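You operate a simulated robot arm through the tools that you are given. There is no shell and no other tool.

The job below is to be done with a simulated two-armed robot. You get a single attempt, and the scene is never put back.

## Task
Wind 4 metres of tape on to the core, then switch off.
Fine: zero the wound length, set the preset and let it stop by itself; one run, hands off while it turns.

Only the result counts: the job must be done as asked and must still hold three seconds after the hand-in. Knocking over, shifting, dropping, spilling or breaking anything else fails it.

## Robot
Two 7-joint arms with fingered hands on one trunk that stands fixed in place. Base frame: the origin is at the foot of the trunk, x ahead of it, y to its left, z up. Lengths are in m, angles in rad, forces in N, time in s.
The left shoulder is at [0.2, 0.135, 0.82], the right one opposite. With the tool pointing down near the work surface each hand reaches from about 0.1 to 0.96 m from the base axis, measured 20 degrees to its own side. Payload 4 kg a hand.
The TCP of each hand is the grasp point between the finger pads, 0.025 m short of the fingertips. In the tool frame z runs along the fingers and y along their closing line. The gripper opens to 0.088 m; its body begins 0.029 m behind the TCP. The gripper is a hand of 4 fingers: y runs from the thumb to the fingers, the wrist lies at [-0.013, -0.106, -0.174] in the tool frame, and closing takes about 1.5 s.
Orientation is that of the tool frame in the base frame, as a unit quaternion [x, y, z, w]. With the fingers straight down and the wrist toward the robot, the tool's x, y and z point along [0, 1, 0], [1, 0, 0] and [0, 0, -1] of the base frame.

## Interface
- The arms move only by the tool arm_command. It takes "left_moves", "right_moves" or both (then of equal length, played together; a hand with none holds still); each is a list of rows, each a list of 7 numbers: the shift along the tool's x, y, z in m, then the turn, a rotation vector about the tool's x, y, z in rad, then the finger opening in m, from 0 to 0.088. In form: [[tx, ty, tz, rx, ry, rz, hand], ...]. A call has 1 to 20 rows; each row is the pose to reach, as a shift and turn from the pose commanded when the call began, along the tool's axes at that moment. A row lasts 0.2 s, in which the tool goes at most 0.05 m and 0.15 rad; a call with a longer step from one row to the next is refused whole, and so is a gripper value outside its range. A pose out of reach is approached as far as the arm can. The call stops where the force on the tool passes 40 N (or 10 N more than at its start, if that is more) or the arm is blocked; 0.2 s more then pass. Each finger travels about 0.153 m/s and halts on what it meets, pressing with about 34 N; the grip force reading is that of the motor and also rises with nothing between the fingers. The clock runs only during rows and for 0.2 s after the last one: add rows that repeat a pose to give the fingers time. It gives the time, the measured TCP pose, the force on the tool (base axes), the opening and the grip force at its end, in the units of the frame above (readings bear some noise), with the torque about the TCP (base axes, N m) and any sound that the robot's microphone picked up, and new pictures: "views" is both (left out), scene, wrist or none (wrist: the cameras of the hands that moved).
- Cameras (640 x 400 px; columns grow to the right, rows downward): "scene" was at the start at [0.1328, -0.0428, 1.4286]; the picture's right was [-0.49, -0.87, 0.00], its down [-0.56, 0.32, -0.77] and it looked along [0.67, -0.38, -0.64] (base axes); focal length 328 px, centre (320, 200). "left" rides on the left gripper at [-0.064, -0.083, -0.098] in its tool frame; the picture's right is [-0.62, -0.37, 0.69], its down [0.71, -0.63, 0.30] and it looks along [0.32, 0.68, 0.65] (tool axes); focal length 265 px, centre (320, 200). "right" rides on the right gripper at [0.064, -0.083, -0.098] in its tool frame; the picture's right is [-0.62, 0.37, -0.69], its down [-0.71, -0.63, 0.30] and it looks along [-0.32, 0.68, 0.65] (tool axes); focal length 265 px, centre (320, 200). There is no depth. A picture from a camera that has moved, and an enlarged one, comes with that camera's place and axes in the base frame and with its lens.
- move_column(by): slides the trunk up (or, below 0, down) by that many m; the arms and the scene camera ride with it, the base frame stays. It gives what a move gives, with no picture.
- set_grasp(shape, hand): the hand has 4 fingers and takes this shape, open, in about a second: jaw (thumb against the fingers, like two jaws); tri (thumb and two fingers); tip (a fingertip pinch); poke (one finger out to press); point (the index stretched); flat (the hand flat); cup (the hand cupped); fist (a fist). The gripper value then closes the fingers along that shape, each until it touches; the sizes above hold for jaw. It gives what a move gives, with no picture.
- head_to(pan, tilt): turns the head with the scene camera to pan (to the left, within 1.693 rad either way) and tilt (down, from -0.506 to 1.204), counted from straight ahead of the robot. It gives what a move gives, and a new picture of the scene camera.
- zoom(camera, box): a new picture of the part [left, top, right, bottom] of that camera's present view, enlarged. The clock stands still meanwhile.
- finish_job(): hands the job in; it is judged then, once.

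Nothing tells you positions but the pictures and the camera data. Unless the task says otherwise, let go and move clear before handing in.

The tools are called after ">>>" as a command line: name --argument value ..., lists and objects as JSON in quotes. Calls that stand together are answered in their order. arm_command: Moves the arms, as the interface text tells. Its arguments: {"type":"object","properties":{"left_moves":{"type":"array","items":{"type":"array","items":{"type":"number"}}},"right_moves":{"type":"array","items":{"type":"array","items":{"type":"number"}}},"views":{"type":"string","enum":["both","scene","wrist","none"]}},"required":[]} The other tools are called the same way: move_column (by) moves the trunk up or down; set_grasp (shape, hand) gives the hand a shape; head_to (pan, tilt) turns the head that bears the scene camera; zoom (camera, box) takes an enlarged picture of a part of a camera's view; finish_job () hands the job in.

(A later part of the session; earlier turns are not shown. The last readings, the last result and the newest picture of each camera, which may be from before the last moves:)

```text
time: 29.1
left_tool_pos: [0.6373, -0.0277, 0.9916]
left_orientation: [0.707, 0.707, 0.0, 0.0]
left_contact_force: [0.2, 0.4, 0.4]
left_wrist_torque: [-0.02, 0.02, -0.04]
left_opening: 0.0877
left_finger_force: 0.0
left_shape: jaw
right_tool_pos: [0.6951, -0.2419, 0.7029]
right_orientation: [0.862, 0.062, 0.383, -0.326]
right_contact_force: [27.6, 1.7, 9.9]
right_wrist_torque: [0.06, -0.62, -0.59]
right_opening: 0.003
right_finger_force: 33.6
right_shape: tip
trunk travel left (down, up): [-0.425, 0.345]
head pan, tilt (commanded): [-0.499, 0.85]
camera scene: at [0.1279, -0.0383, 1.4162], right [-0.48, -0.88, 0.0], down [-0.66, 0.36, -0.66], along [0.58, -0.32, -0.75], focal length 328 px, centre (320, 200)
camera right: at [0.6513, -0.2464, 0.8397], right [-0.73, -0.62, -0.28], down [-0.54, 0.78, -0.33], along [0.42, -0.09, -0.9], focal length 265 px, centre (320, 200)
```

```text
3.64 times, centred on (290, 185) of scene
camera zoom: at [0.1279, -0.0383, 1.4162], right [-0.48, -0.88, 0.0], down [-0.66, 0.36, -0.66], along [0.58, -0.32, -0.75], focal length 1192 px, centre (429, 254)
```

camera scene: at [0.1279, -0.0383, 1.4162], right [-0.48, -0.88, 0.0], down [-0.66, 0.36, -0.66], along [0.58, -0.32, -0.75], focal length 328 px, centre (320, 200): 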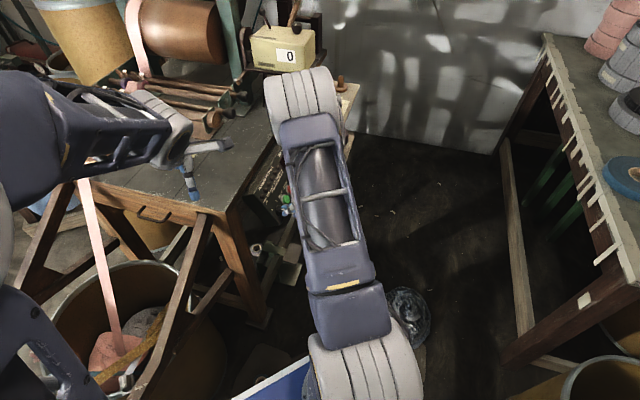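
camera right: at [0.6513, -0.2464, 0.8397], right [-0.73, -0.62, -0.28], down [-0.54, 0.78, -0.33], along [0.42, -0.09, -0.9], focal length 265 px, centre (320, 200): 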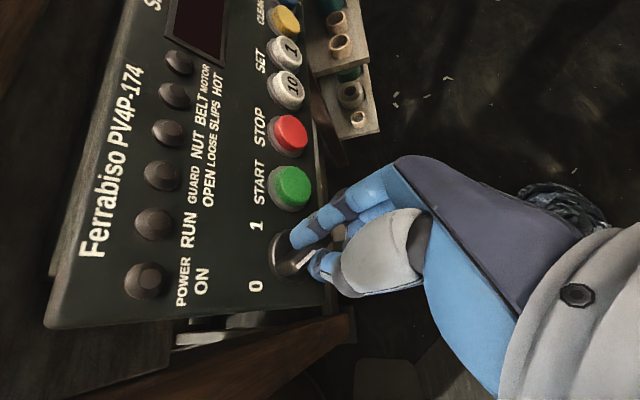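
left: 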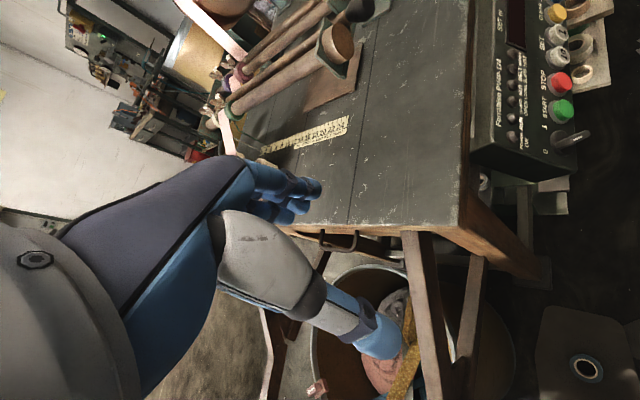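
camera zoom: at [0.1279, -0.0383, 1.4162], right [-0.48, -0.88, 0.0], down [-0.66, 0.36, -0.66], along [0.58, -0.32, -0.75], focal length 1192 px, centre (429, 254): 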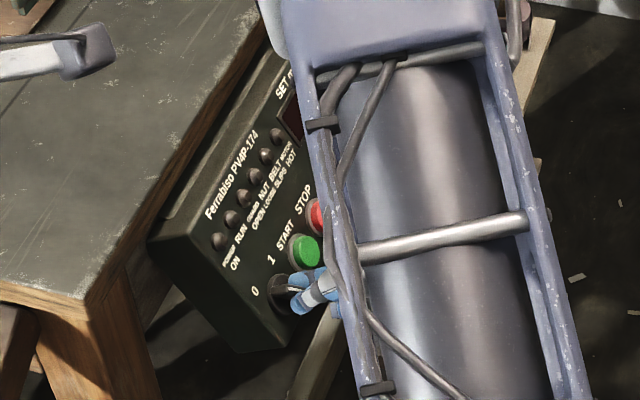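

The hand has turned but I see no lamp lit yet and there is some resisting torque. I'll look closely at the knob.

>>> zoom --camera "left" --box '[530, 90, 600, 160]'

>>> zoom --camera "right" --box '[230, 180, 360, 300]'

>>> zoom --camera "scene" --box '[270, 190, 310, 230]'

```text
5.71 times, centred on (565, 125) of left
camera zoom: at [0.5551, -0.0932, 1.0894], right [-0.37, -0.62, -0.69], down [-0.63, 0.71, -0.3], along [0.68, 0.32, -0.65], focal length 1517 px, centre (-1080, 629)
```

zoom: 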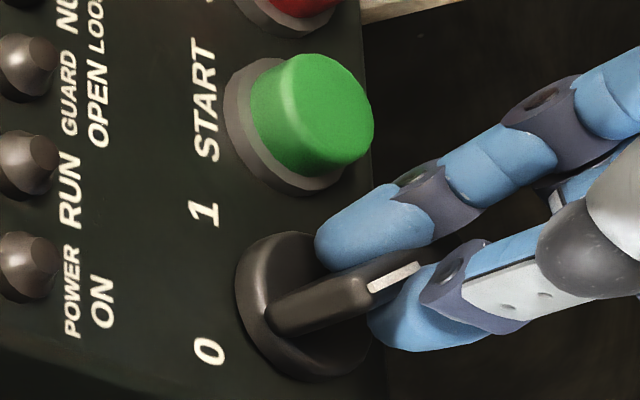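

```text
3.33 times, centred on (295, 240) of right
camera zoom: at [0.6513, -0.2464, 0.8397], right [-0.73, -0.62, -0.28], down [-0.54, 0.78, -0.33], along [0.42, -0.09, -0.9], focal length 885 px, centre (403, 67)
```

zoom: 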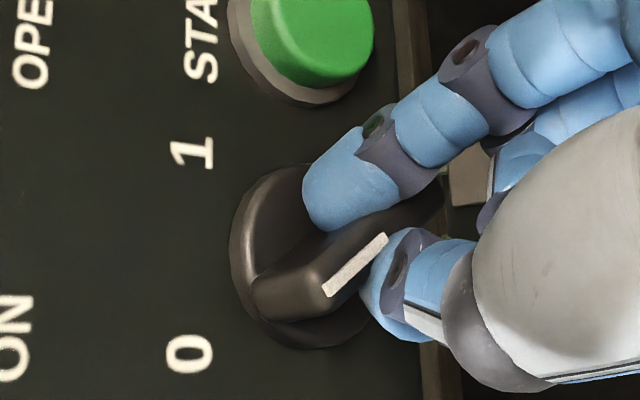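

```text
10.00 times, centred on (290, 210) of scene
camera zoom: at [0.1279, -0.0383, 1.4162], right [-0.48, -0.88, 0.0], down [-0.66, 0.36, -0.66], along [0.58, -0.32, -0.75], focal length 3277 px, centre (620, 100)
```

zoom: 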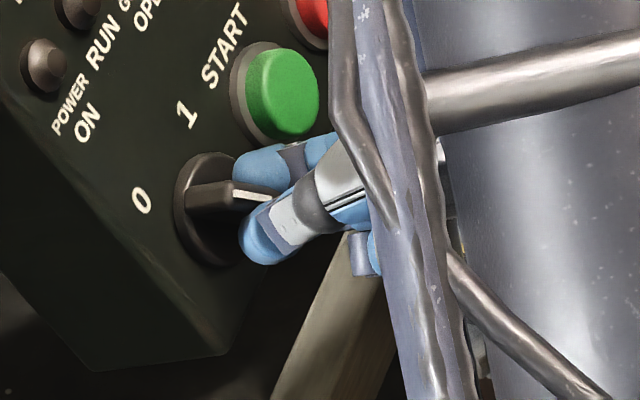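

The knob did not move: the thumb flexed sideways instead, so the knob is stiff. I'll release, back away, and push the bar with the side of the stretched index, which is rigid sideways.

>>> arm_command --right_moves '[[0, 0, 0, 0, 0, 0, 0.02], [0, 0, 0, 0, 0, 0, 0.03], [0, 0, -0.03, 0, 0, 0, 0.03], [0, 0, -0.07, 0, 0, 0, 0.03], [0, 0, -0.11, 0, 0, 0, 0.03], [0, 0, -0.15, 0, 0, 0, 0.03]]' --views "none"

>>> set_grasp --hand "right" --shape "point"

>>> arm_command --right_moves '[[0, 0, 0, 0, 0, -0.14, 0.088], [0, 0, 0, 0, 0, -0.28, 0.088], [0, 0, 0, 0, 0, -0.42, 0.088], [0, 0, 0, 0, 0, -0.56, 0.088], [0, 0, 0, 0, 0, -0.7, 0.088], [0, 0, 0, 0, 0, -0.84, 0.088], [0, 0, 0, 0, 0, -0.98, 0.088], [0, 0, 0, 0, 0, -1.12, 0.088], [0, 0, 0, 0, 0, -1.26, 0.088], [0, 0, 0, 0, 0, -1.4, 0.088], [0, 0, 0, 0, 0, -1.54, 0.088], [0, 0, 0, 0, 0, -1.68, 0.088], [0, 0, 0, 0, 0, -1.82, 0.088], [0, 0, 0, 0, 0, -1.96, 0.088], [0, 0, 0, 0, 0, -2.1, 0.088], [0, 0, 0, 0, 0, -2.208, 0.088], [0, 0, 0, 0, 0, -2.208, 0.088]]' --views "none"

>>> arm_command --right_moves '[[0, 0, 0, 0.12, 0, 0, 0.088], [0, 0, 0, 0.25, 0, 0, 0.088], [0, 0, 0, 0.38, 0, 0, 0.088], [0, 0, 0, 0.5, 0, 0, 0.088], [0, 0, 0, 0.5, 0, 0, 0.088]]' --views "both"

```text
time: 30.4
left_tool_pos: [0.6378, -0.0281, 0.992]
left_orientation: [0.707, 0.707, 0.0, 0.0]
left_contact_force: [0.1, -0.8, -0.1]
left_wrist_torque: [0.0, 0.0, 0.0]
left_opening: 0.0877
left_finger_force: 0.0
left_shape: jaw
right_tool_pos: [0.5997, -0.3325, 0.7778]
right_orientation: [0.864, 0.062, 0.378, -0.327]
right_contact_force: [-0.4, 0.0, -0.4]
right_wrist_torque: [0.0, 0.0, 0.02]
right_opening: 0.0298
right_finger_force: 0.1
right_shape: tip
trunk travel left (down, up): [-0.425, 0.345]
head pan, tilt (commanded): [-0.499, 0.85]
```

```text
time: 31.4
left_tool_pos: [0.6375, -0.0282, 0.9917]
left_orientation: [0.707, 0.707, -0.001, 0.0]
left_contact_force: [-0.1, 0.1, -0.7]
left_wrist_torque: [0.04, 0.0, -0.01]
left_opening: 0.0876
left_finger_force: 0.0
left_shape: jaw
right_tool_pos: [0.6009, -0.3324, 0.7775]
right_orientation: [0.864, 0.063, 0.378, -0.327]
right_contact_force: [-0.3, -0.2, 0.2]
right_wrist_torque: [0.0, 0.02, -0.02]
right_opening: 0.0806
right_finger_force: 0.0
right_shape: point
trunk travel left (down, up): [-0.425, 0.345]
head pan, tilt (commanded): [-0.499, 0.85]
```

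```text
time: 35.0
left_tool_pos: [0.6359, -0.0293, 0.9915]
left_orientation: [0.707, 0.707, -0.001, 0.0]
left_contact_force: [-0.1, -0.4, -0.1]
left_wrist_torque: [0.0, 0.04, -0.02]
left_opening: 0.0874
left_finger_force: 0.1
left_shape: jaw
right_tool_pos: [0.6009, -0.3333, 0.7766]
right_orientation: [0.333, 0.8, 0.461, 0.191]
right_contact_force: [-0.1, -0.1, 0.1]
right_wrist_torque: [0.0, 0.01, -0.03]
right_opening: 0.0808
right_finger_force: 0.0
right_shape: point
trunk travel left (down, up): [-0.425, 0.345]
head pan, tilt (commanded): [-0.499, 0.85]
```

```text
time: 36.1
left_tool_pos: [0.6376, -0.0282, 0.9914]
left_orientation: [0.707, 0.707, 0.0, 0.0]
left_contact_force: [1.0, 0.2, -0.2]
left_wrist_torque: [-0.03, -0.03, -0.01]
left_opening: 0.0876
left_finger_force: 0.1
left_shape: jaw
right_tool_pos: [0.6016, -0.3331, 0.7774]
right_orientation: [0.37, 0.89, 0.249, 0.101]
right_contact_force: [-0.2, 0.4, 0.1]
right_wrist_torque: [-0.03, 0.01, -0.01]
right_opening: 0.0808
right_finger_force: 0.2
right_shape: point
trunk travel left (down, up): [-0.425, 0.345]
head pan, tilt (commanded): [-0.499, 0.85]
camera scene: at [0.1275, -0.0384, 1.4162], right [-0.48, -0.88, 0.0], down [-0.66, 0.36, -0.66], along [0.58, -0.32, -0.75], focal length 328 px, centre (320, 200)
camera right: at [0.4697, -0.3745, 0.8179], right [0.41, -0.47, 0.78], down [0.23, -0.77, -0.59], along [0.88, 0.42, -0.21], focal length 265 px, centre (320, 200)
```

scene: 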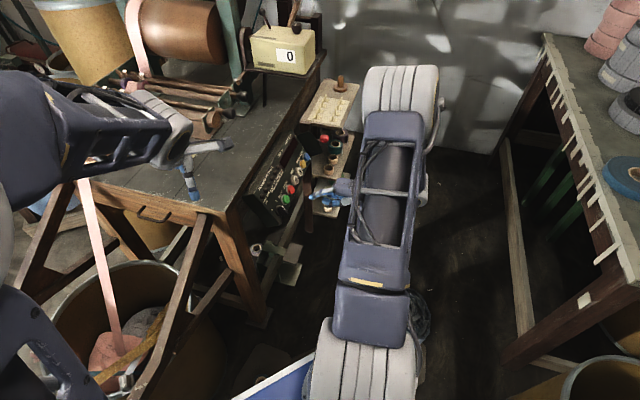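
right: 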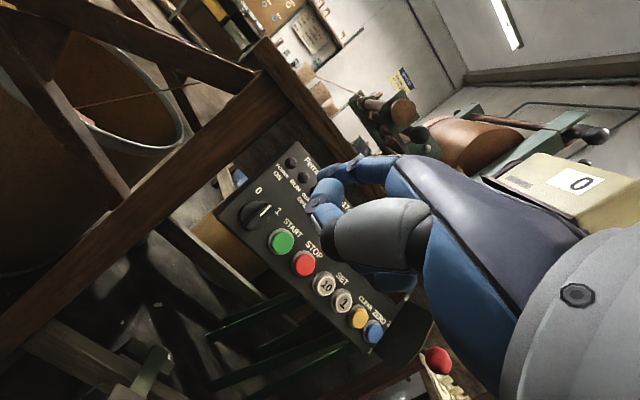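

The hand is now palm-down with the index toward the panel. I'll locate its tip in the cameras.

>>> zoom --camera "left" --box '[480, 20, 640, 200]'

>>> zoom --camera "scene" --box '[250, 150, 350, 240]'

>>> zoom --camera "right" --box '[210, 130, 450, 330]'

```text
2.22 times, centred on (560, 110) of left
camera zoom: at [0.5547, -0.0933, 1.0895], right [-0.37, -0.62, -0.69], down [-0.63, 0.71, -0.3], along [0.68, 0.32, -0.65], focal length 590 px, centre (-213, 400)
```

zoom: 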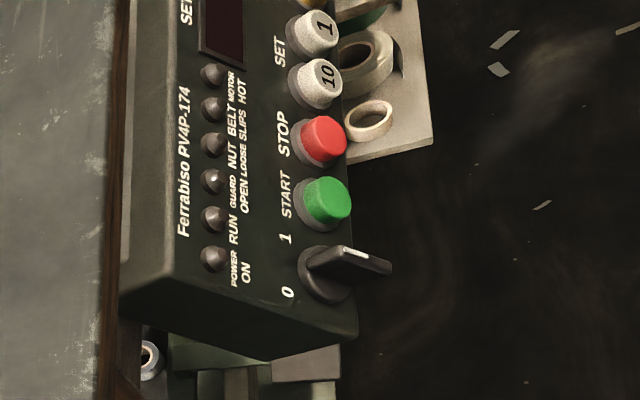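

```text
4.44 times, centred on (300, 195) of scene
camera zoom: at [0.1275, -0.0384, 1.4162], right [-0.48, -0.88, 0.0], down [-0.66, 0.36, -0.66], along [0.58, -0.32, -0.75], focal length 1456 px, centre (409, 222)
```

zoom: 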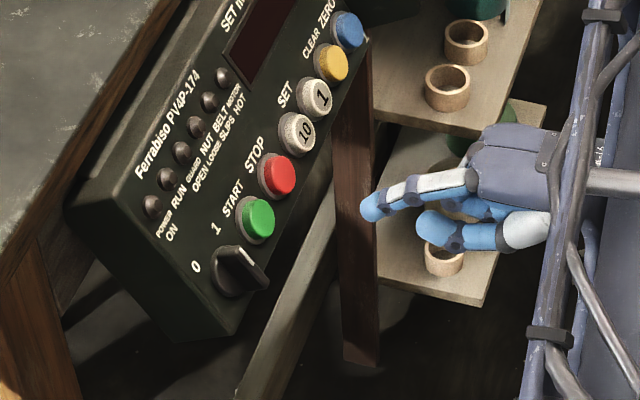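

```text
2.00 times, centred on (330, 230) of right
camera zoom: at [0.4697, -0.3745, 0.8179], right [0.41, -0.47, 0.78], down [0.23, -0.77, -0.59], along [0.88, 0.42, -0.21], focal length 531 px, centre (300, 140)
```

zoom: 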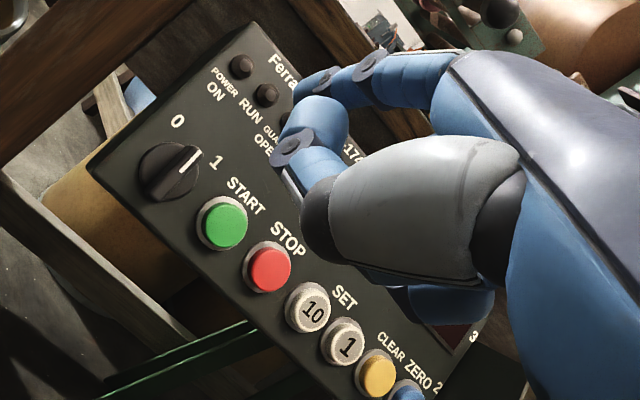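

The knob has in fact turned clockwise toward 1, evidently as the fingers relaxed. I'll zoom in to see whether it is fully at 1 and whether the power lamp is lit.

>>> zoom --camera "left" --box '[520, 90, 600, 160]'

>>> zoom --camera "scene" --box '[270, 180, 320, 230]'

>>> zoom --camera "right" --box '[220, 140, 340, 250]'

>>> zoom --camera "left" --box '[500, 0, 600, 130]'

```text
5.71 times, centred on (560, 125) of left
camera zoom: at [0.5547, -0.0933, 1.0895], right [-0.37, -0.62, -0.69], down [-0.63, 0.71, -0.3], along [0.68, 0.32, -0.65], focal length 1517 px, centre (-1051, 629)
```

zoom: 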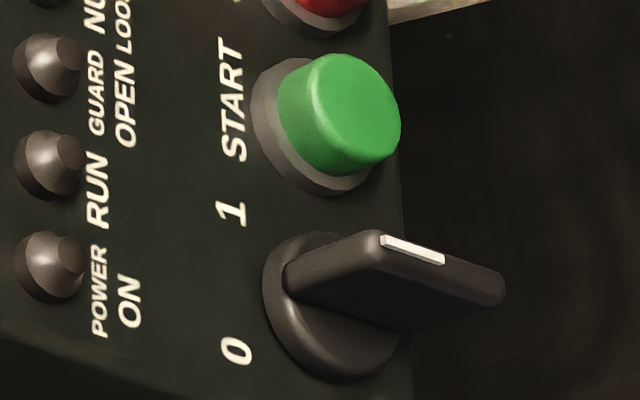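

```text
8.00 times, centred on (295, 205) of scene
camera zoom: at [0.1275, -0.0384, 1.4162], right [-0.48, -0.88, 0.0], down [-0.66, 0.36, -0.66], along [0.58, -0.32, -0.75], focal length 2622 px, centre (520, 160)
```

zoom: 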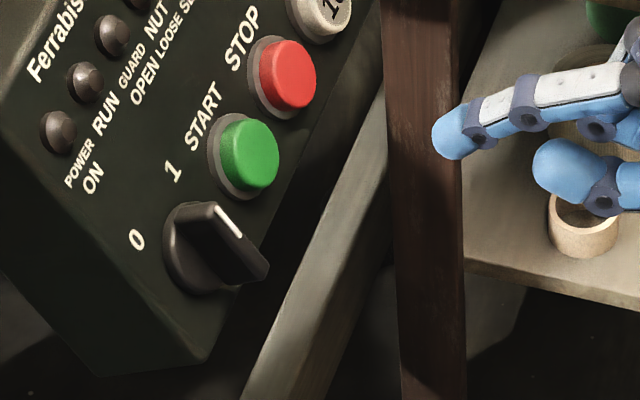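

```text
3.64 times, centred on (280, 195) of right
camera zoom: at [0.4697, -0.3745, 0.8179], right [0.41, -0.47, 0.78], down [0.23, -0.77, -0.59], along [0.88, 0.42, -0.21], focal length 965 px, centre (466, 218)
```

zoom: 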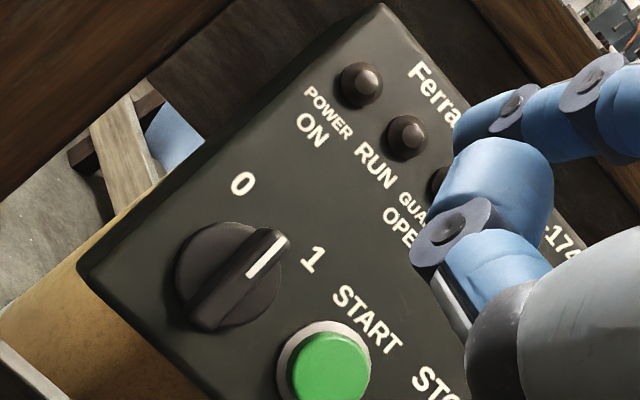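

```text
3.08 times, centred on (550, 65) of left
camera zoom: at [0.5547, -0.0933, 1.0895], right [-0.37, -0.62, -0.69], down [-0.63, 0.71, -0.3], along [0.68, 0.32, -0.65], focal length 817 px, centre (-388, 615)
```

zoom: 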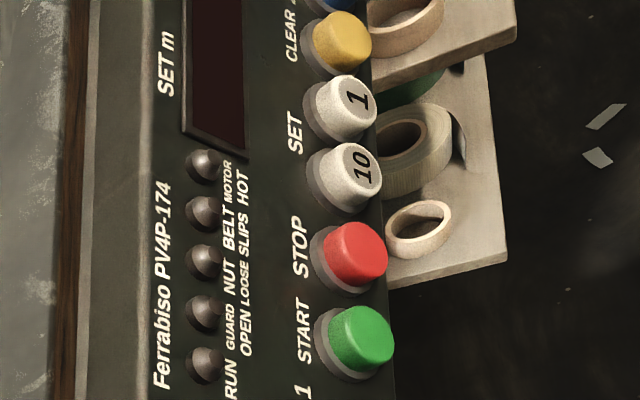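

The knob now stands upright, halfway between 0 and 1, so it needs another ~35° clockwise. I'll hover the index to the left of the bar's upper end.

>>> arm_command --right_moves '[[0.0022, 0.006, 0.026, 0, 0, 0, 0.088], [0.0043, 0.012, 0.052, 0, 0, 0, 0.088], [0.0065, 0.018, 0.078, 0, 0, 0, 0.088], [0.0086, 0.024, 0.1036, 0, 0, 0, 0.088], [0.0086, 0.024, 0.1036, 0, 0, 0, 0.088]]' --views "none"

>>> zoom --camera "left" --box '[500, 60, 640, 190]'

>>> zoom --camera "scene" --box '[250, 180, 330, 240]'

>>> zoom --camera "right" --box '[200, 80, 440, 280]'

```text
time: 37.4
left_tool_pos: [0.6371, -0.0292, 0.9916]
left_orientation: [0.707, 0.707, 0.0, 0.0]
left_contact_force: [-0.5, 0.6, 0.5]
left_wrist_torque: [0.03, 0.01, 0.02]
left_opening: 0.0877
left_finger_force: 0.1
left_shape: jaw
right_tool_pos: [0.6465, -0.2719, 0.7016]
right_orientation: [0.371, 0.889, 0.25, 0.103]
right_contact_force: [0.1, 0.4, -0.1]
right_wrist_torque: [-0.03, -0.04, -0.01]
right_opening: 0.0806
right_finger_force: 0.0
right_shape: point
trunk travel left (down, up): [-0.425, 0.345]
head pan, tilt (commanded): [-0.499, 0.85]
```

```text
3.08 times, centred on (570, 125) of left
camera zoom: at [0.5547, -0.0933, 1.0895], right [-0.37, -0.62, -0.69], down [-0.63, 0.71, -0.3], along [0.68, 0.32, -0.65], focal length 817 px, centre (-449, 431)
```

zoom: 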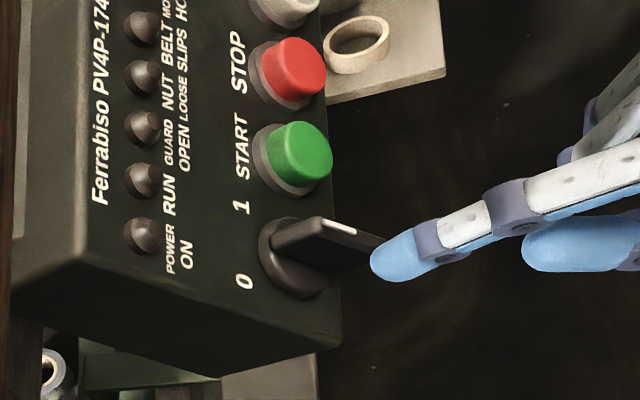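

```text
6.67 times, centred on (290, 210) of scene
camera zoom: at [0.1275, -0.0383, 1.4162], right [-0.48, -0.88, 0.0], down [-0.66, 0.36, -0.66], along [0.58, -0.32, -0.75], focal length 2185 px, centre (520, 133)
```

zoom: 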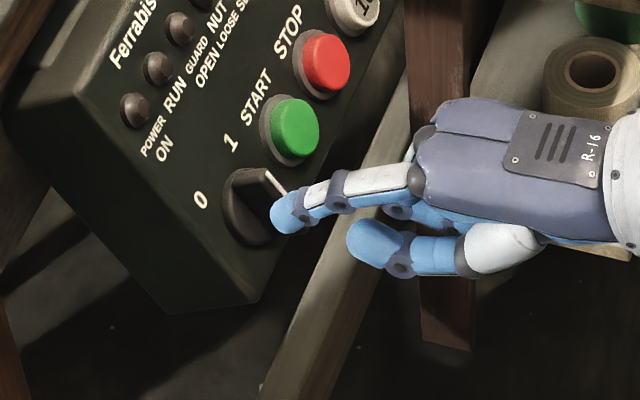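

```text
2.00 times, centred on (320, 180) of right
camera zoom: at [0.5155, -0.3139, 0.7418], right [0.41, -0.47, 0.78], down [0.23, -0.77, -0.59], along [0.88, 0.42, -0.2], focal length 531 px, centre (320, 240)
```

zoom: 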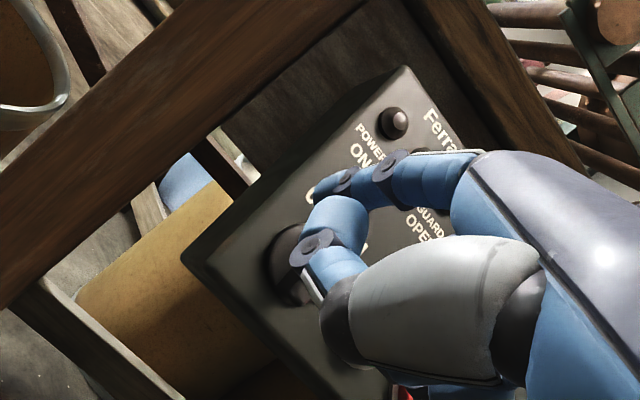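

The fingertip is left of the upright bar, about 28 mm above the disc. I'll lower it and push right.

>>> arm_command --right_moves '[[0, 0.0069, 0.0105, 0, 0, 0, 0.088], [0, 0.0138, 0.0209, 0, 0, 0, 0.088], [0, 0.0138, 0.0209, 0, 0, 0, 0.088]]' --views "none"

>>> zoom --camera "left" --box '[510, 80, 610, 170]'

>>> zoom --camera "scene" --box '[250, 180, 330, 240]'

```text
time: 38.1
left_tool_pos: [0.6367, -0.0283, 0.991]
left_orientation: [0.707, 0.707, 0.0, 0.0]
left_contact_force: [-0.1, 0.1, 0.1]
left_wrist_torque: [-0.01, 0.03, 0.02]
left_opening: 0.0877
left_finger_force: 0.1
left_shape: jaw
right_tool_pos: [0.6624, -0.2585, 0.6909]
right_orientation: [0.37, 0.889, 0.25, 0.103]
right_contact_force: [-0.2, 0.5, 0.2]
right_wrist_torque: [0.01, 0.01, -0.01]
right_opening: 0.0805
right_finger_force: 0.1
right_shape: point
trunk travel left (down, up): [-0.425, 0.345]
head pan, tilt (commanded): [-0.499, 0.85]
```

```text
4.44 times, centred on (560, 125) of left
camera zoom: at [0.5547, -0.0933, 1.0895], right [-0.37, -0.62, -0.69], down [-0.63, 0.71, -0.3], along [0.68, 0.32, -0.65], focal length 1180 px, centre (-747, 533)
```

zoom: 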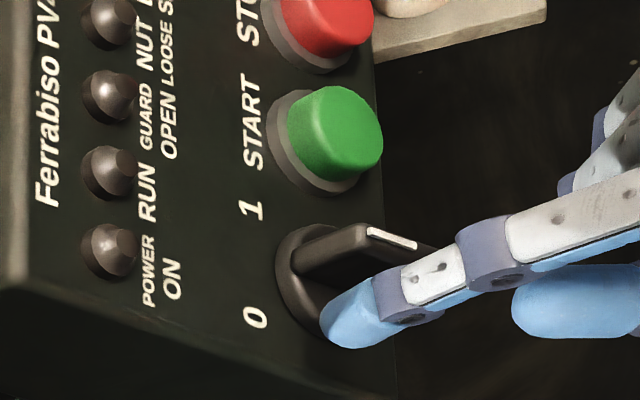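

```text
6.67 times, centred on (290, 210) of scene
camera zoom: at [0.1275, -0.0383, 1.4162], right [-0.48, -0.88, 0.0], down [-0.66, 0.36, -0.66], along [0.58, -0.32, -0.75], focal length 2185 px, centre (520, 133)
```

zoom: 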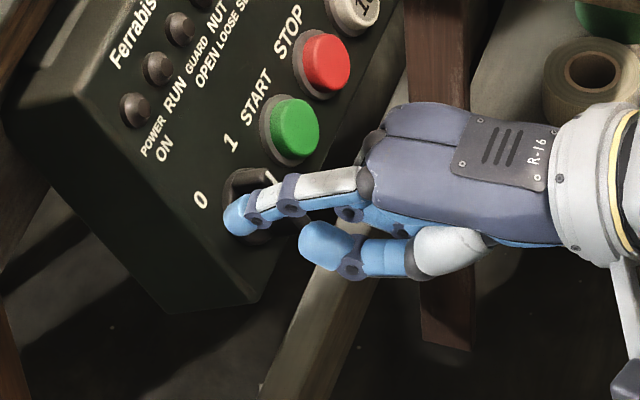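

The index is beside the bar's left face near its upper end. Now I push it right along the arc.

>>> arm_command --right_moves '[[-0.005, 0.0018, -0.001, 0, 0, 0, 0.088], [-0.0085, 0.0039, -0.0022, 0, 0, 0, 0.088], [-0.012, 0.0053, -0.0029, 0, 0, 0, 0.088], [-0.0155, 0.006, -0.0033, 0, 0, 0, 0.088], [-0.019, 0.0061, -0.0034, 0, 0, 0, 0.088], [-0.0225, 0.0061, -0.0034, 0, 0, 0, 0.088], [-0.026, 0.0061, -0.0034, 0, 0, 0, 0.088]]' --views "none"

>>> zoom --camera "left" --box '[510, 60, 630, 170]'

>>> zoom --camera "scene" --box '[250, 150, 330, 240]'

```text
time: 39.8
left_tool_pos: [0.6359, -0.0279, 0.9911]
left_orientation: [0.707, 0.707, 0.0, -0.001]
left_contact_force: [0.1, 0.1, -1.3]
left_wrist_torque: [0.01, 0.0, 0.02]
left_opening: 0.0875
left_finger_force: 0.1
left_shape: jaw
right_tool_pos: [0.6849, -0.2748, 0.6959]
right_orientation: [0.369, 0.889, 0.25, 0.102]
right_contact_force: [-1.1, 0.7, 0.4]
right_wrist_torque: [-0.02, -0.01, 0.07]
right_opening: 0.0001
right_finger_force: 0.1
right_shape: point
trunk travel left (down, up): [-0.425, 0.345]
head pan, tilt (commanded): [-0.499, 0.85]
```

```text
3.64 times, centred on (570, 115) of left
camera zoom: at [0.5547, -0.0932, 1.0895], right [-0.37, -0.62, -0.69], down [-0.63, 0.71, -0.3], along [0.68, 0.32, -0.65], focal length 965 px, centre (-589, 509)
```

zoom: 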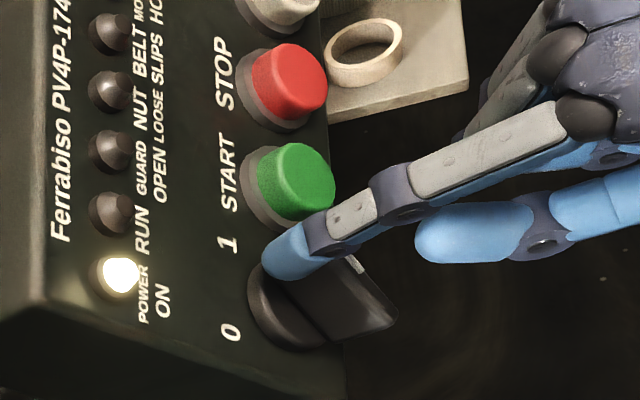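

```text
4.44 times, centred on (290, 195) of scene
camera zoom: at [0.1275, -0.0383, 1.4162], right [-0.48, -0.88, 0.0], down [-0.66, 0.36, -0.66], along [0.58, -0.32, -0.75], focal length 1456 px, centre (453, 222)
```

zoom: 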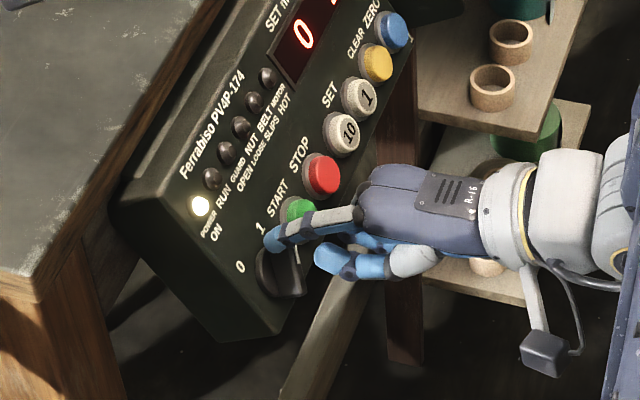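

The POWER lamp is lit and the display is on. I'll withdraw along the panel normal and read the display.

>>> arm_command --right_moves '[[0.003, -0.0096, -0.0176, 0, 0, 0, 0.088], [0.003, -0.0287, -0.0527, 0, 0, 0, 0.088], [0.003, -0.0479, -0.0878, 0, 0, 0, 0.088]]' --views "both"

>>> zoom --camera "scene" --box '[240, 120, 330, 230]'

>>> zoom --camera "left" --box '[480, 0, 620, 160]'

```text
time: 40.5
left_tool_pos: [0.6361, -0.0285, 0.9913]
left_orientation: [0.707, 0.707, 0.0, 0.0]
left_contact_force: [0.0, -0.8, 0.1]
left_wrist_torque: [-0.04, 0.03, 0.04]
left_opening: 0.0877
left_finger_force: 0.1
left_shape: jaw
right_tool_pos: [0.6213, -0.3313, 0.7489]
right_orientation: [0.37, 0.889, 0.249, 0.102]
right_contact_force: [0.0, -0.4, -0.1]
right_wrist_torque: [0.01, -0.02, 0.03]
right_opening: 0.0
right_finger_force: 0.0
right_shape: point
trunk travel left (down, up): [-0.425, 0.345]
head pan, tilt (commanded): [-0.499, 0.85]
camera scene: at [0.1277, -0.0382, 1.4162], right [-0.48, -0.88, 0.0], down [-0.66, 0.36, -0.66], along [0.58, -0.32, -0.75], focal length 328 px, centre (320, 200)
camera right: at [0.4904, -0.373, 0.7888], right [0.41, -0.47, 0.78], down [0.23, -0.77, -0.59], along [0.88, 0.42, -0.2], focal length 265 px, centre (320, 200)
```

scene: 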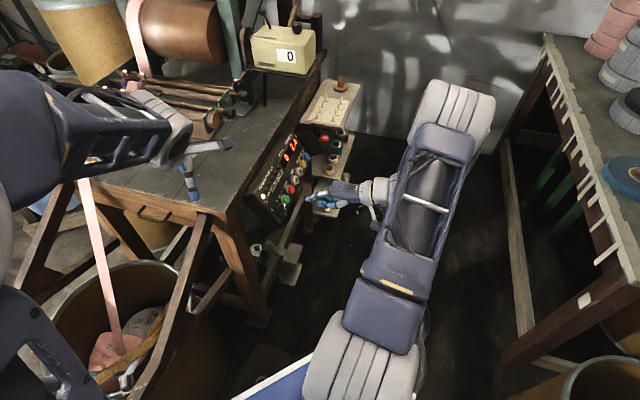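
right: 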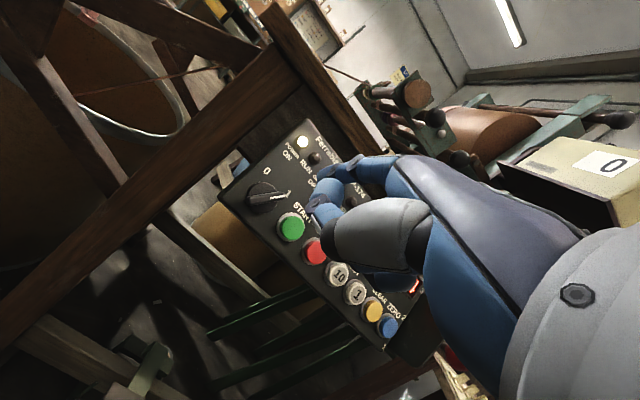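

```text
3.64 times, centred on (285, 175) of scene
camera zoom: at [0.1277, -0.0382, 1.4162], right [-0.48, -0.88, 0.0], down [-0.66, 0.36, -0.66], along [0.58, -0.32, -0.75], focal length 1192 px, centre (447, 291)
```

zoom: 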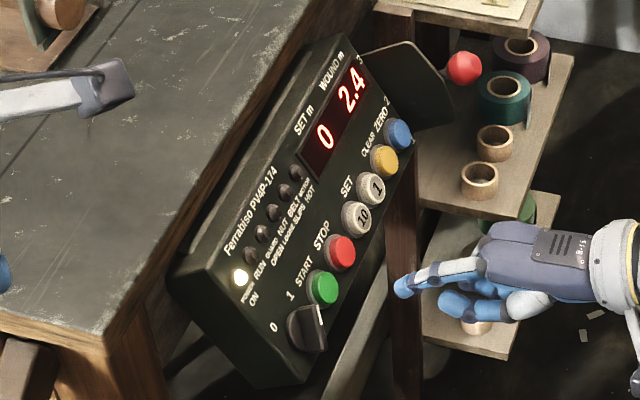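

```text
2.50 times, centred on (550, 80) of left
camera zoom: at [0.555, -0.0928, 1.0894], right [-0.37, -0.62, -0.69], down [-0.63, 0.71, -0.3], along [0.68, 0.33, -0.65], focal length 664 px, centre (-255, 500)
```

zoom: 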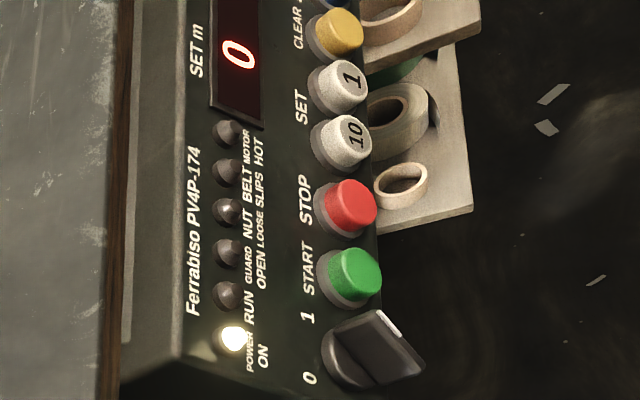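

Display: SET 0, WOUND 2.4, no fault lamps. Next I turn the hand back to the handshake attitude, leaning away from the lever, so I can press ZERO (blue).

>>> arm_command --right_moves '[[0, -0.0064, -0.0117, -0.0178, 0.0524, 0.133, 0.088], [0, -0.0128, -0.0234, -0.0356, 0.1047, 0.266, 0.088], [0, -0.0192, -0.0351, -0.0535, 0.157, 0.4, 0.088], [0, -0.0192, -0.0351, -0.0713, 0.2095, 0.533, 0.088], [0, -0.0192, -0.0351, -0.089, 0.262, 0.666, 0.088], [0, -0.0192, -0.0351, -0.107, 0.314, 0.799, 0.088], [0, -0.0192, -0.0351, -0.125, 0.3665, 0.932, 0.088], [0, -0.0192, -0.0351, -0.1425, 0.419, 1.065, 0.088], [0, -0.0192, -0.0351, -0.16, 0.471, 1.199, 0.088], [0, -0.0192, -0.0351, -0.178, 0.5236, 1.332, 0.088], [0, -0.0192, -0.0351, -0.196, 0.576, 1.465, 0.088], [0, -0.0192, -0.0351, -0.196, 0.576, 1.465, 0.088]]' --views "both"

```text
time: 43.1
left_tool_pos: [0.6374, -0.0281, 0.9918]
left_orientation: [0.707, 0.707, 0.0, 0.001]
left_contact_force: [0.0, 0.3, -1.2]
left_wrist_torque: [0.01, -0.02, 0.02]
left_opening: 0.0878
left_finger_force: 0.0
left_shape: jaw
right_tool_pos: [0.5957, -0.3579, 0.7663]
right_orientation: [0.772, 0.383, 0.416, -0.29]
right_contact_force: [0.6, -0.1, -0.5]
right_wrist_torque: [0.02, 0.0, 0.04]
right_opening: 0.0
right_finger_force: 0.1
right_shape: point
trunk travel left (down, up): [-0.425, 0.345]
head pan, tilt (commanded): [-0.499, 0.85]
camera scene: at [0.1275, -0.0383, 1.4162], right [-0.48, -0.88, 0.0], down [-0.66, 0.36, -0.66], along [0.58, -0.32, -0.75], focal length 328 px, centre (320, 200)
camera right: at [0.5097, -0.3664, 0.88], right [-0.21, -0.95, -0.25], down [-0.65, 0.32, -0.68], along [0.73, 0.02, -0.69], focal length 265 px, centre (320, 200)
```

scene: 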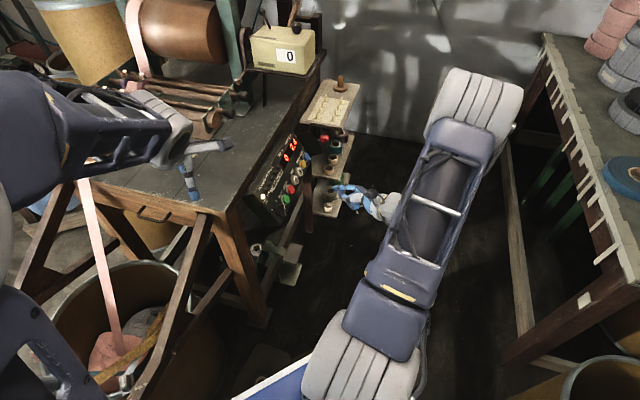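
right: 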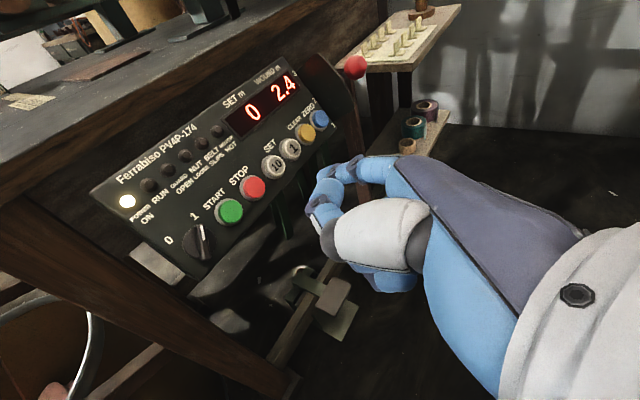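

All in the handshake attitude now. I'll move the fingertip to hover about 6 cm in front of the blue ZERO button.

>>> arm_command --right_moves '[[0.0029, 0.0343, 0.005, 0, 0, 0, 0.088], [0.0058, 0.0686, 0.012, 0, 0, 0, 0.088], [0.0088, 0.103, 0.022, 0, 0, 0, 0.088], [0.0117, 0.1373, 0.035, 0, 0, 0, 0.088], [0.0146, 0.1716, 0.0488, 0, 0, 0, 0.088], [0.0146, 0.1716, 0.0488, 0, 0, 0, 0.088]]' --views "both"

>>> zoom --camera "scene" --box '[270, 110, 370, 210]'

>>> zoom --camera "right" --box '[160, 30, 420, 230]'

>>> zoom --camera "left" --box '[480, 0, 640, 100]'

```text
time: 44.5
left_tool_pos: [0.6358, -0.0284, 0.9919]
left_orientation: [0.707, 0.707, 0.0, -0.001]
left_contact_force: [-0.7, 0.2, 0.6]
left_wrist_torque: [-0.02, -0.02, -0.01]
left_opening: 0.0877
left_finger_force: 0.0
left_shape: jaw
right_tool_pos: [0.7672, -0.406, 0.7334]
right_orientation: [0.771, 0.385, 0.416, -0.29]
right_contact_force: [-0.2, -0.1, 0.6]
right_wrist_torque: [0.03, 0.03, 0.01]
right_opening: 0.0
right_finger_force: 0.0
right_shape: point
trunk travel left (down, up): [-0.425, 0.345]
head pan, tilt (commanded): [-0.499, 0.85]
camera scene: at [0.1275, -0.0383, 1.4162], right [-0.48, -0.88, 0.0], down [-0.66, 0.36, -0.66], along [0.58, -0.32, -0.75], focal length 328 px, centre (320, 200)
camera right: at [0.6801, -0.4149, 0.847], right [-0.2, -0.95, -0.25], down [-0.65, 0.32, -0.69], along [0.73, 0.02, -0.68], focal length 265 px, centre (320, 200)
```

scene: 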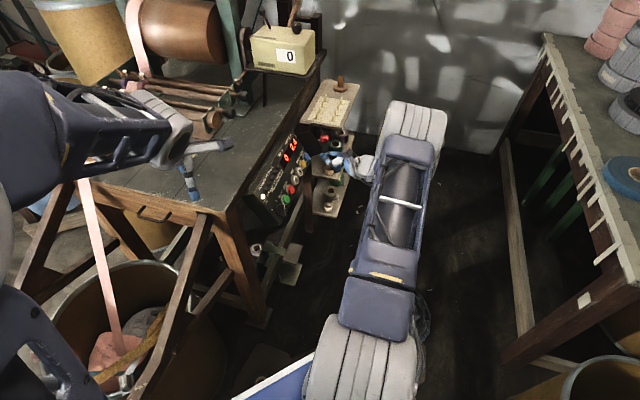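
right: 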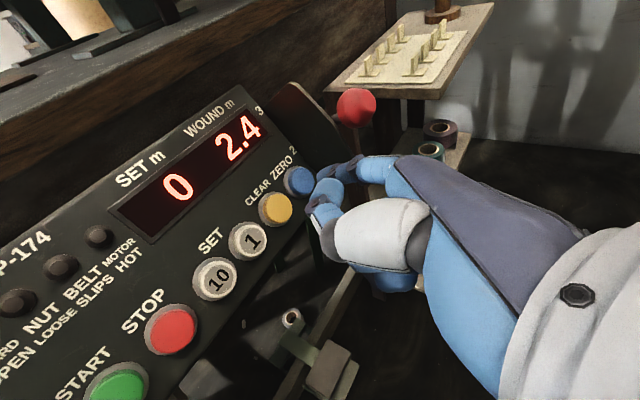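

```text
4.00 times, centred on (320, 160) of scene
camera zoom: at [0.1275, -0.0383, 1.4162], right [-0.48, -0.88, 0.0], down [-0.66, 0.36, -0.66], along [0.58, -0.32, -0.75], focal length 1311 px, centre (320, 360)
```

zoom: 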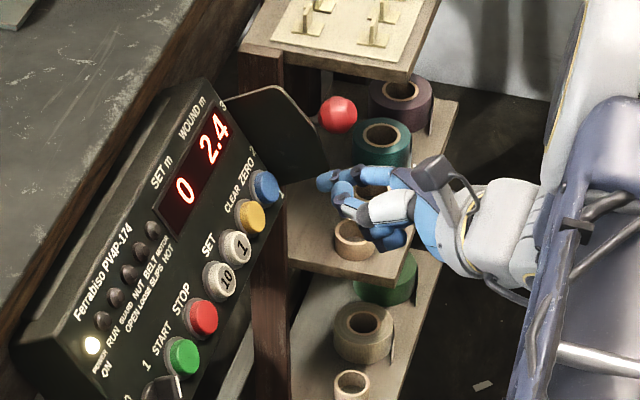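

```text
2.00 times, centred on (290, 130) of right
camera zoom: at [0.6801, -0.4149, 0.847], right [-0.2, -0.95, -0.25], down [-0.65, 0.32, -0.69], along [0.73, 0.02, -0.68], focal length 531 px, centre (380, 340)
```

zoom: 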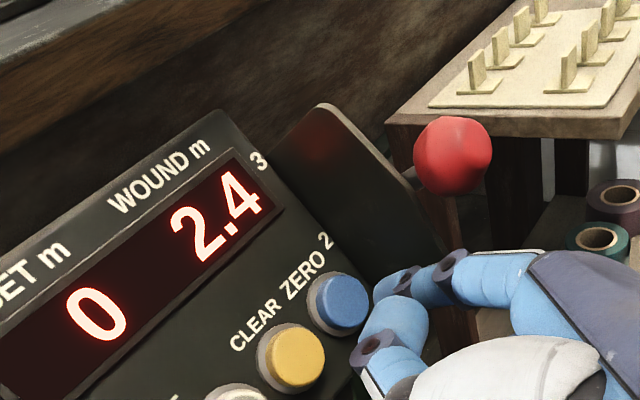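

```text
4.00 times, centred on (560, 50) of left
camera zoom: at [0.5547, -0.0932, 1.0895], right [-0.37, -0.62, -0.69], down [-0.63, 0.71, -0.3], along [0.68, 0.32, -0.65], focal length 1062 px, centre (-640, 800)
```

zoom: 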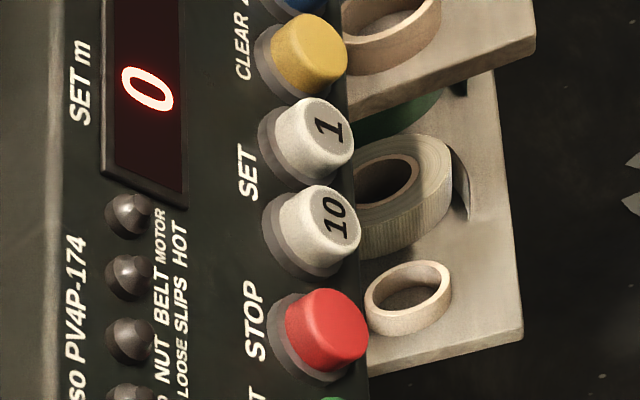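

The fingertip hovers in front of ZERO, clear of the lever. I'll approach to about 1.5 cm and check alignment.

>>> arm_command --right_moves '[[0, 0.0086, 0.0188, 0, 0, 0, 0.088], [0, 0.0172, 0.0376, 0, 0, 0, 0.088], [0, 0.0172, 0.0376, 0, 0, 0, 0.088]]' --views "none"

>>> zoom --camera "scene" --box '[275, 120, 345, 190]'

>>> zoom --camera "right" --box '[220, 60, 420, 220]'

```text
time: 45.4
left_tool_pos: [0.637, -0.0289, 0.9921]
left_orientation: [0.707, 0.707, 0.0, 0.0]
left_contact_force: [0.3, 0.0, 0.7]
left_wrist_torque: [-0.01, 0.01, 0.0]
left_opening: 0.0874
left_finger_force: 0.1
left_shape: jaw
right_tool_pos: [0.7968, -0.3859, 0.7141]
right_orientation: [0.771, 0.385, 0.416, -0.29]
right_contact_force: [-0.2, -0.1, -0.1]
right_wrist_torque: [0.01, 0.0, -0.01]
right_opening: 0.0
right_finger_force: 0.0
right_shape: point
trunk travel left (down, up): [-0.425, 0.345]
head pan, tilt (commanded): [-0.499, 0.85]
```

```text
5.71 times, centred on (310, 155) of scene
camera zoom: at [0.1275, -0.0383, 1.4162], right [-0.48, -0.88, 0.0], down [-0.66, 0.36, -0.66], along [0.58, -0.32, -0.75], focal length 1873 px, centre (377, 457)
```

zoom: 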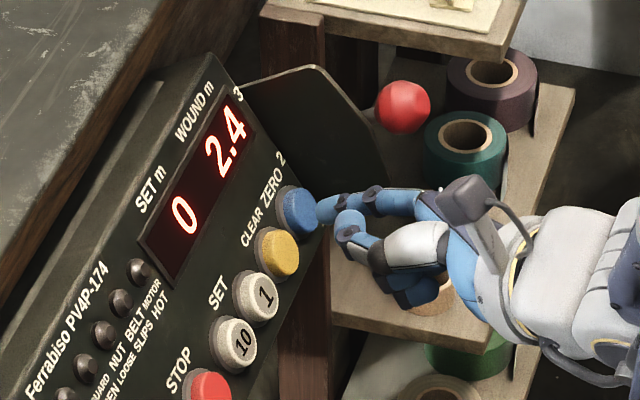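

```text
2.50 times, centred on (320, 140) of right
camera zoom: at [0.7099, -0.3947, 0.8269], right [-0.2, -0.95, -0.25], down [-0.65, 0.32, -0.69], along [0.73, 0.02, -0.68], focal length 664 px, centre (320, 350)
```

zoom: 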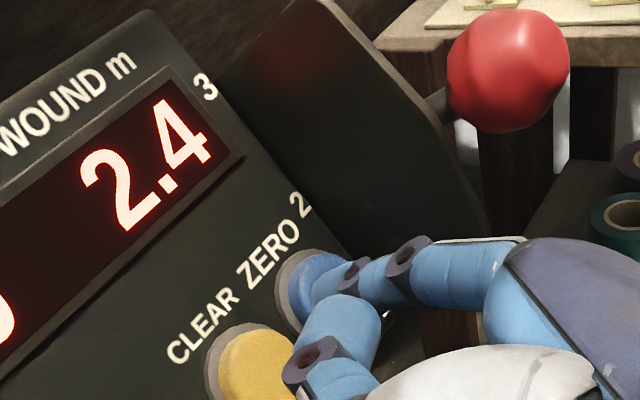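

The tip sits right in front of the blue cap. I'll press gently in.

>>> arm_command --right_moves '[[0, 0.0038, 0.007, 0, 0, 0, 0.088], [0, 0.0062, 0.0114, 0, 0, 0, 0.088], [0, 0.0086, 0.0158, 0, 0, 0, 0.088], [0, 0.0086, 0.0158, 0, 0, 0, 0.088]]' --views "none"

>>> zoom --camera "scene" --box '[275, 120, 345, 190]'

>>> zoom --camera "right" --box '[220, 60, 420, 220]'

```text
time: 46.4
left_tool_pos: [0.6372, -0.0281, 0.9911]
left_orientation: [0.707, 0.707, -0.001, 0.0]
left_contact_force: [-0.4, -0.1, 0.2]
left_wrist_torque: [-0.01, -0.03, 0.01]
left_opening: 0.0874
left_finger_force: 0.0
left_shape: jaw
right_tool_pos: [0.811, -0.3792, 0.7048]
right_orientation: [0.771, 0.384, 0.416, -0.29]
right_contact_force: [-0.7, -0.5, 0.5]
right_wrist_torque: [-0.01, 0.02, 0.05]
right_opening: 0.0002
right_finger_force: 0.1
right_shape: point
trunk travel left (down, up): [-0.425, 0.345]
head pan, tilt (commanded): [-0.499, 0.85]
```

```text
5.71 times, centred on (310, 155) of scene
camera zoom: at [0.1275, -0.0383, 1.4162], right [-0.48, -0.88, 0.0], down [-0.66, 0.36, -0.66], along [0.58, -0.32, -0.75], focal length 1873 px, centre (377, 457)
```

zoom: 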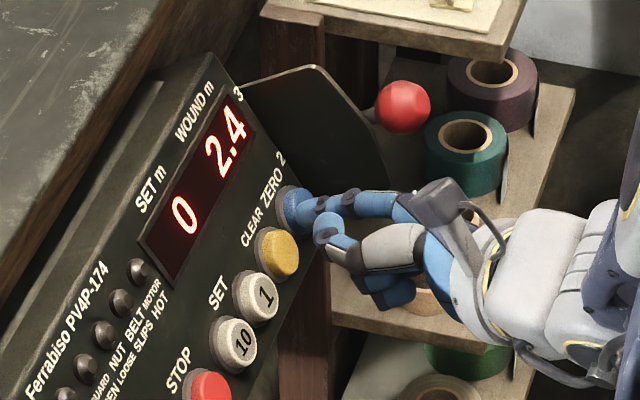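

```text
2.50 times, centred on (320, 140) of right
camera zoom: at [0.7231, -0.3882, 0.8178], right [-0.2, -0.95, -0.25], down [-0.65, 0.32, -0.69], along [0.73, 0.02, -0.68], focal length 664 px, centre (320, 350)
```

zoom: 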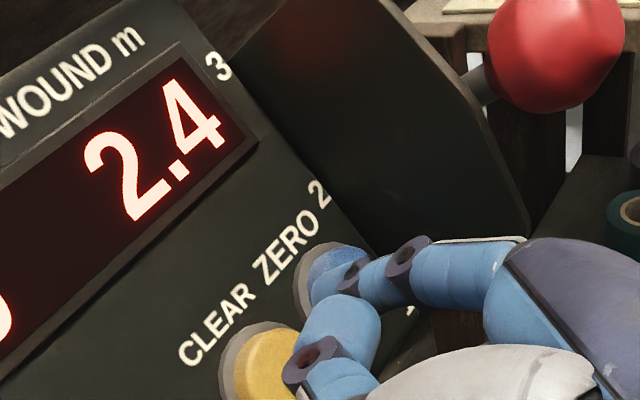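

Just touching with about 1 N; WOUND is still 2.4. I'll press a bit deeper.

>>> arm_command --right_moves '[[0, 0.0014, 0.0026, 0, 0, 0, 0.088], [0, 0.0024, 0.0044, 0, 0, 0, 0.088], [0, 0.0029, 0.0053, 0, 0, 0, 0.088]]' --views "none"

>>> zoom --camera "scene" --box '[275, 120, 345, 190]'

>>> zoom --camera "right" --box '[220, 60, 420, 220]'

```text
time: 47.1
left_tool_pos: [0.6367, -0.0281, 0.9924]
left_orientation: [0.707, 0.707, 0.0, -0.001]
left_contact_force: [0.4, -0.3, -0.1]
left_wrist_torque: [0.03, -0.01, 0.0]
left_opening: 0.0877
left_finger_force: 0.1
left_shape: jaw
right_tool_pos: [0.8138, -0.3782, 0.7012]
right_orientation: [0.771, 0.384, 0.416, -0.29]
right_contact_force: [-0.8, 0.1, 0.4]
right_wrist_torque: [0.0, 0.0, 0.0]
right_opening: 0.0
right_finger_force: 0.1
right_shape: point
trunk travel left (down, up): [-0.425, 0.345]
head pan, tilt (commanded): [-0.499, 0.85]
```

```text
5.71 times, centred on (310, 155) of scene
camera zoom: at [0.1275, -0.0383, 1.4162], right [-0.48, -0.88, 0.0], down [-0.66, 0.36, -0.66], along [0.58, -0.32, -0.75], focal length 1873 px, centre (377, 457)
```

zoom: 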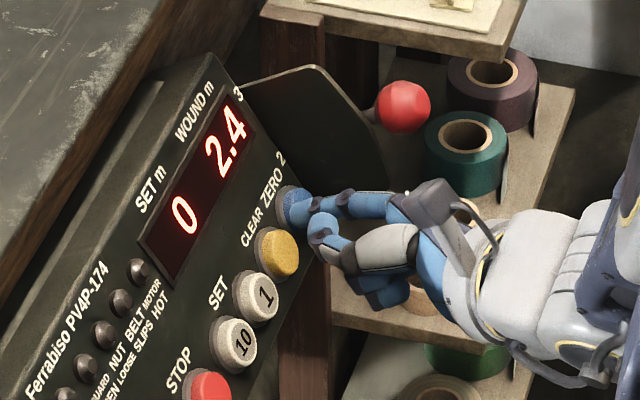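

```text
2.50 times, centred on (320, 140) of right
camera zoom: at [0.7272, -0.3864, 0.815], right [-0.2, -0.95, -0.25], down [-0.65, 0.32, -0.69], along [0.73, 0.02, -0.68], focal length 664 px, centre (320, 350)
```

zoom: 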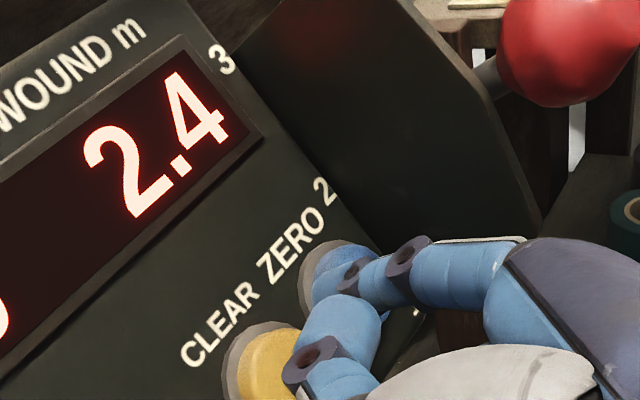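

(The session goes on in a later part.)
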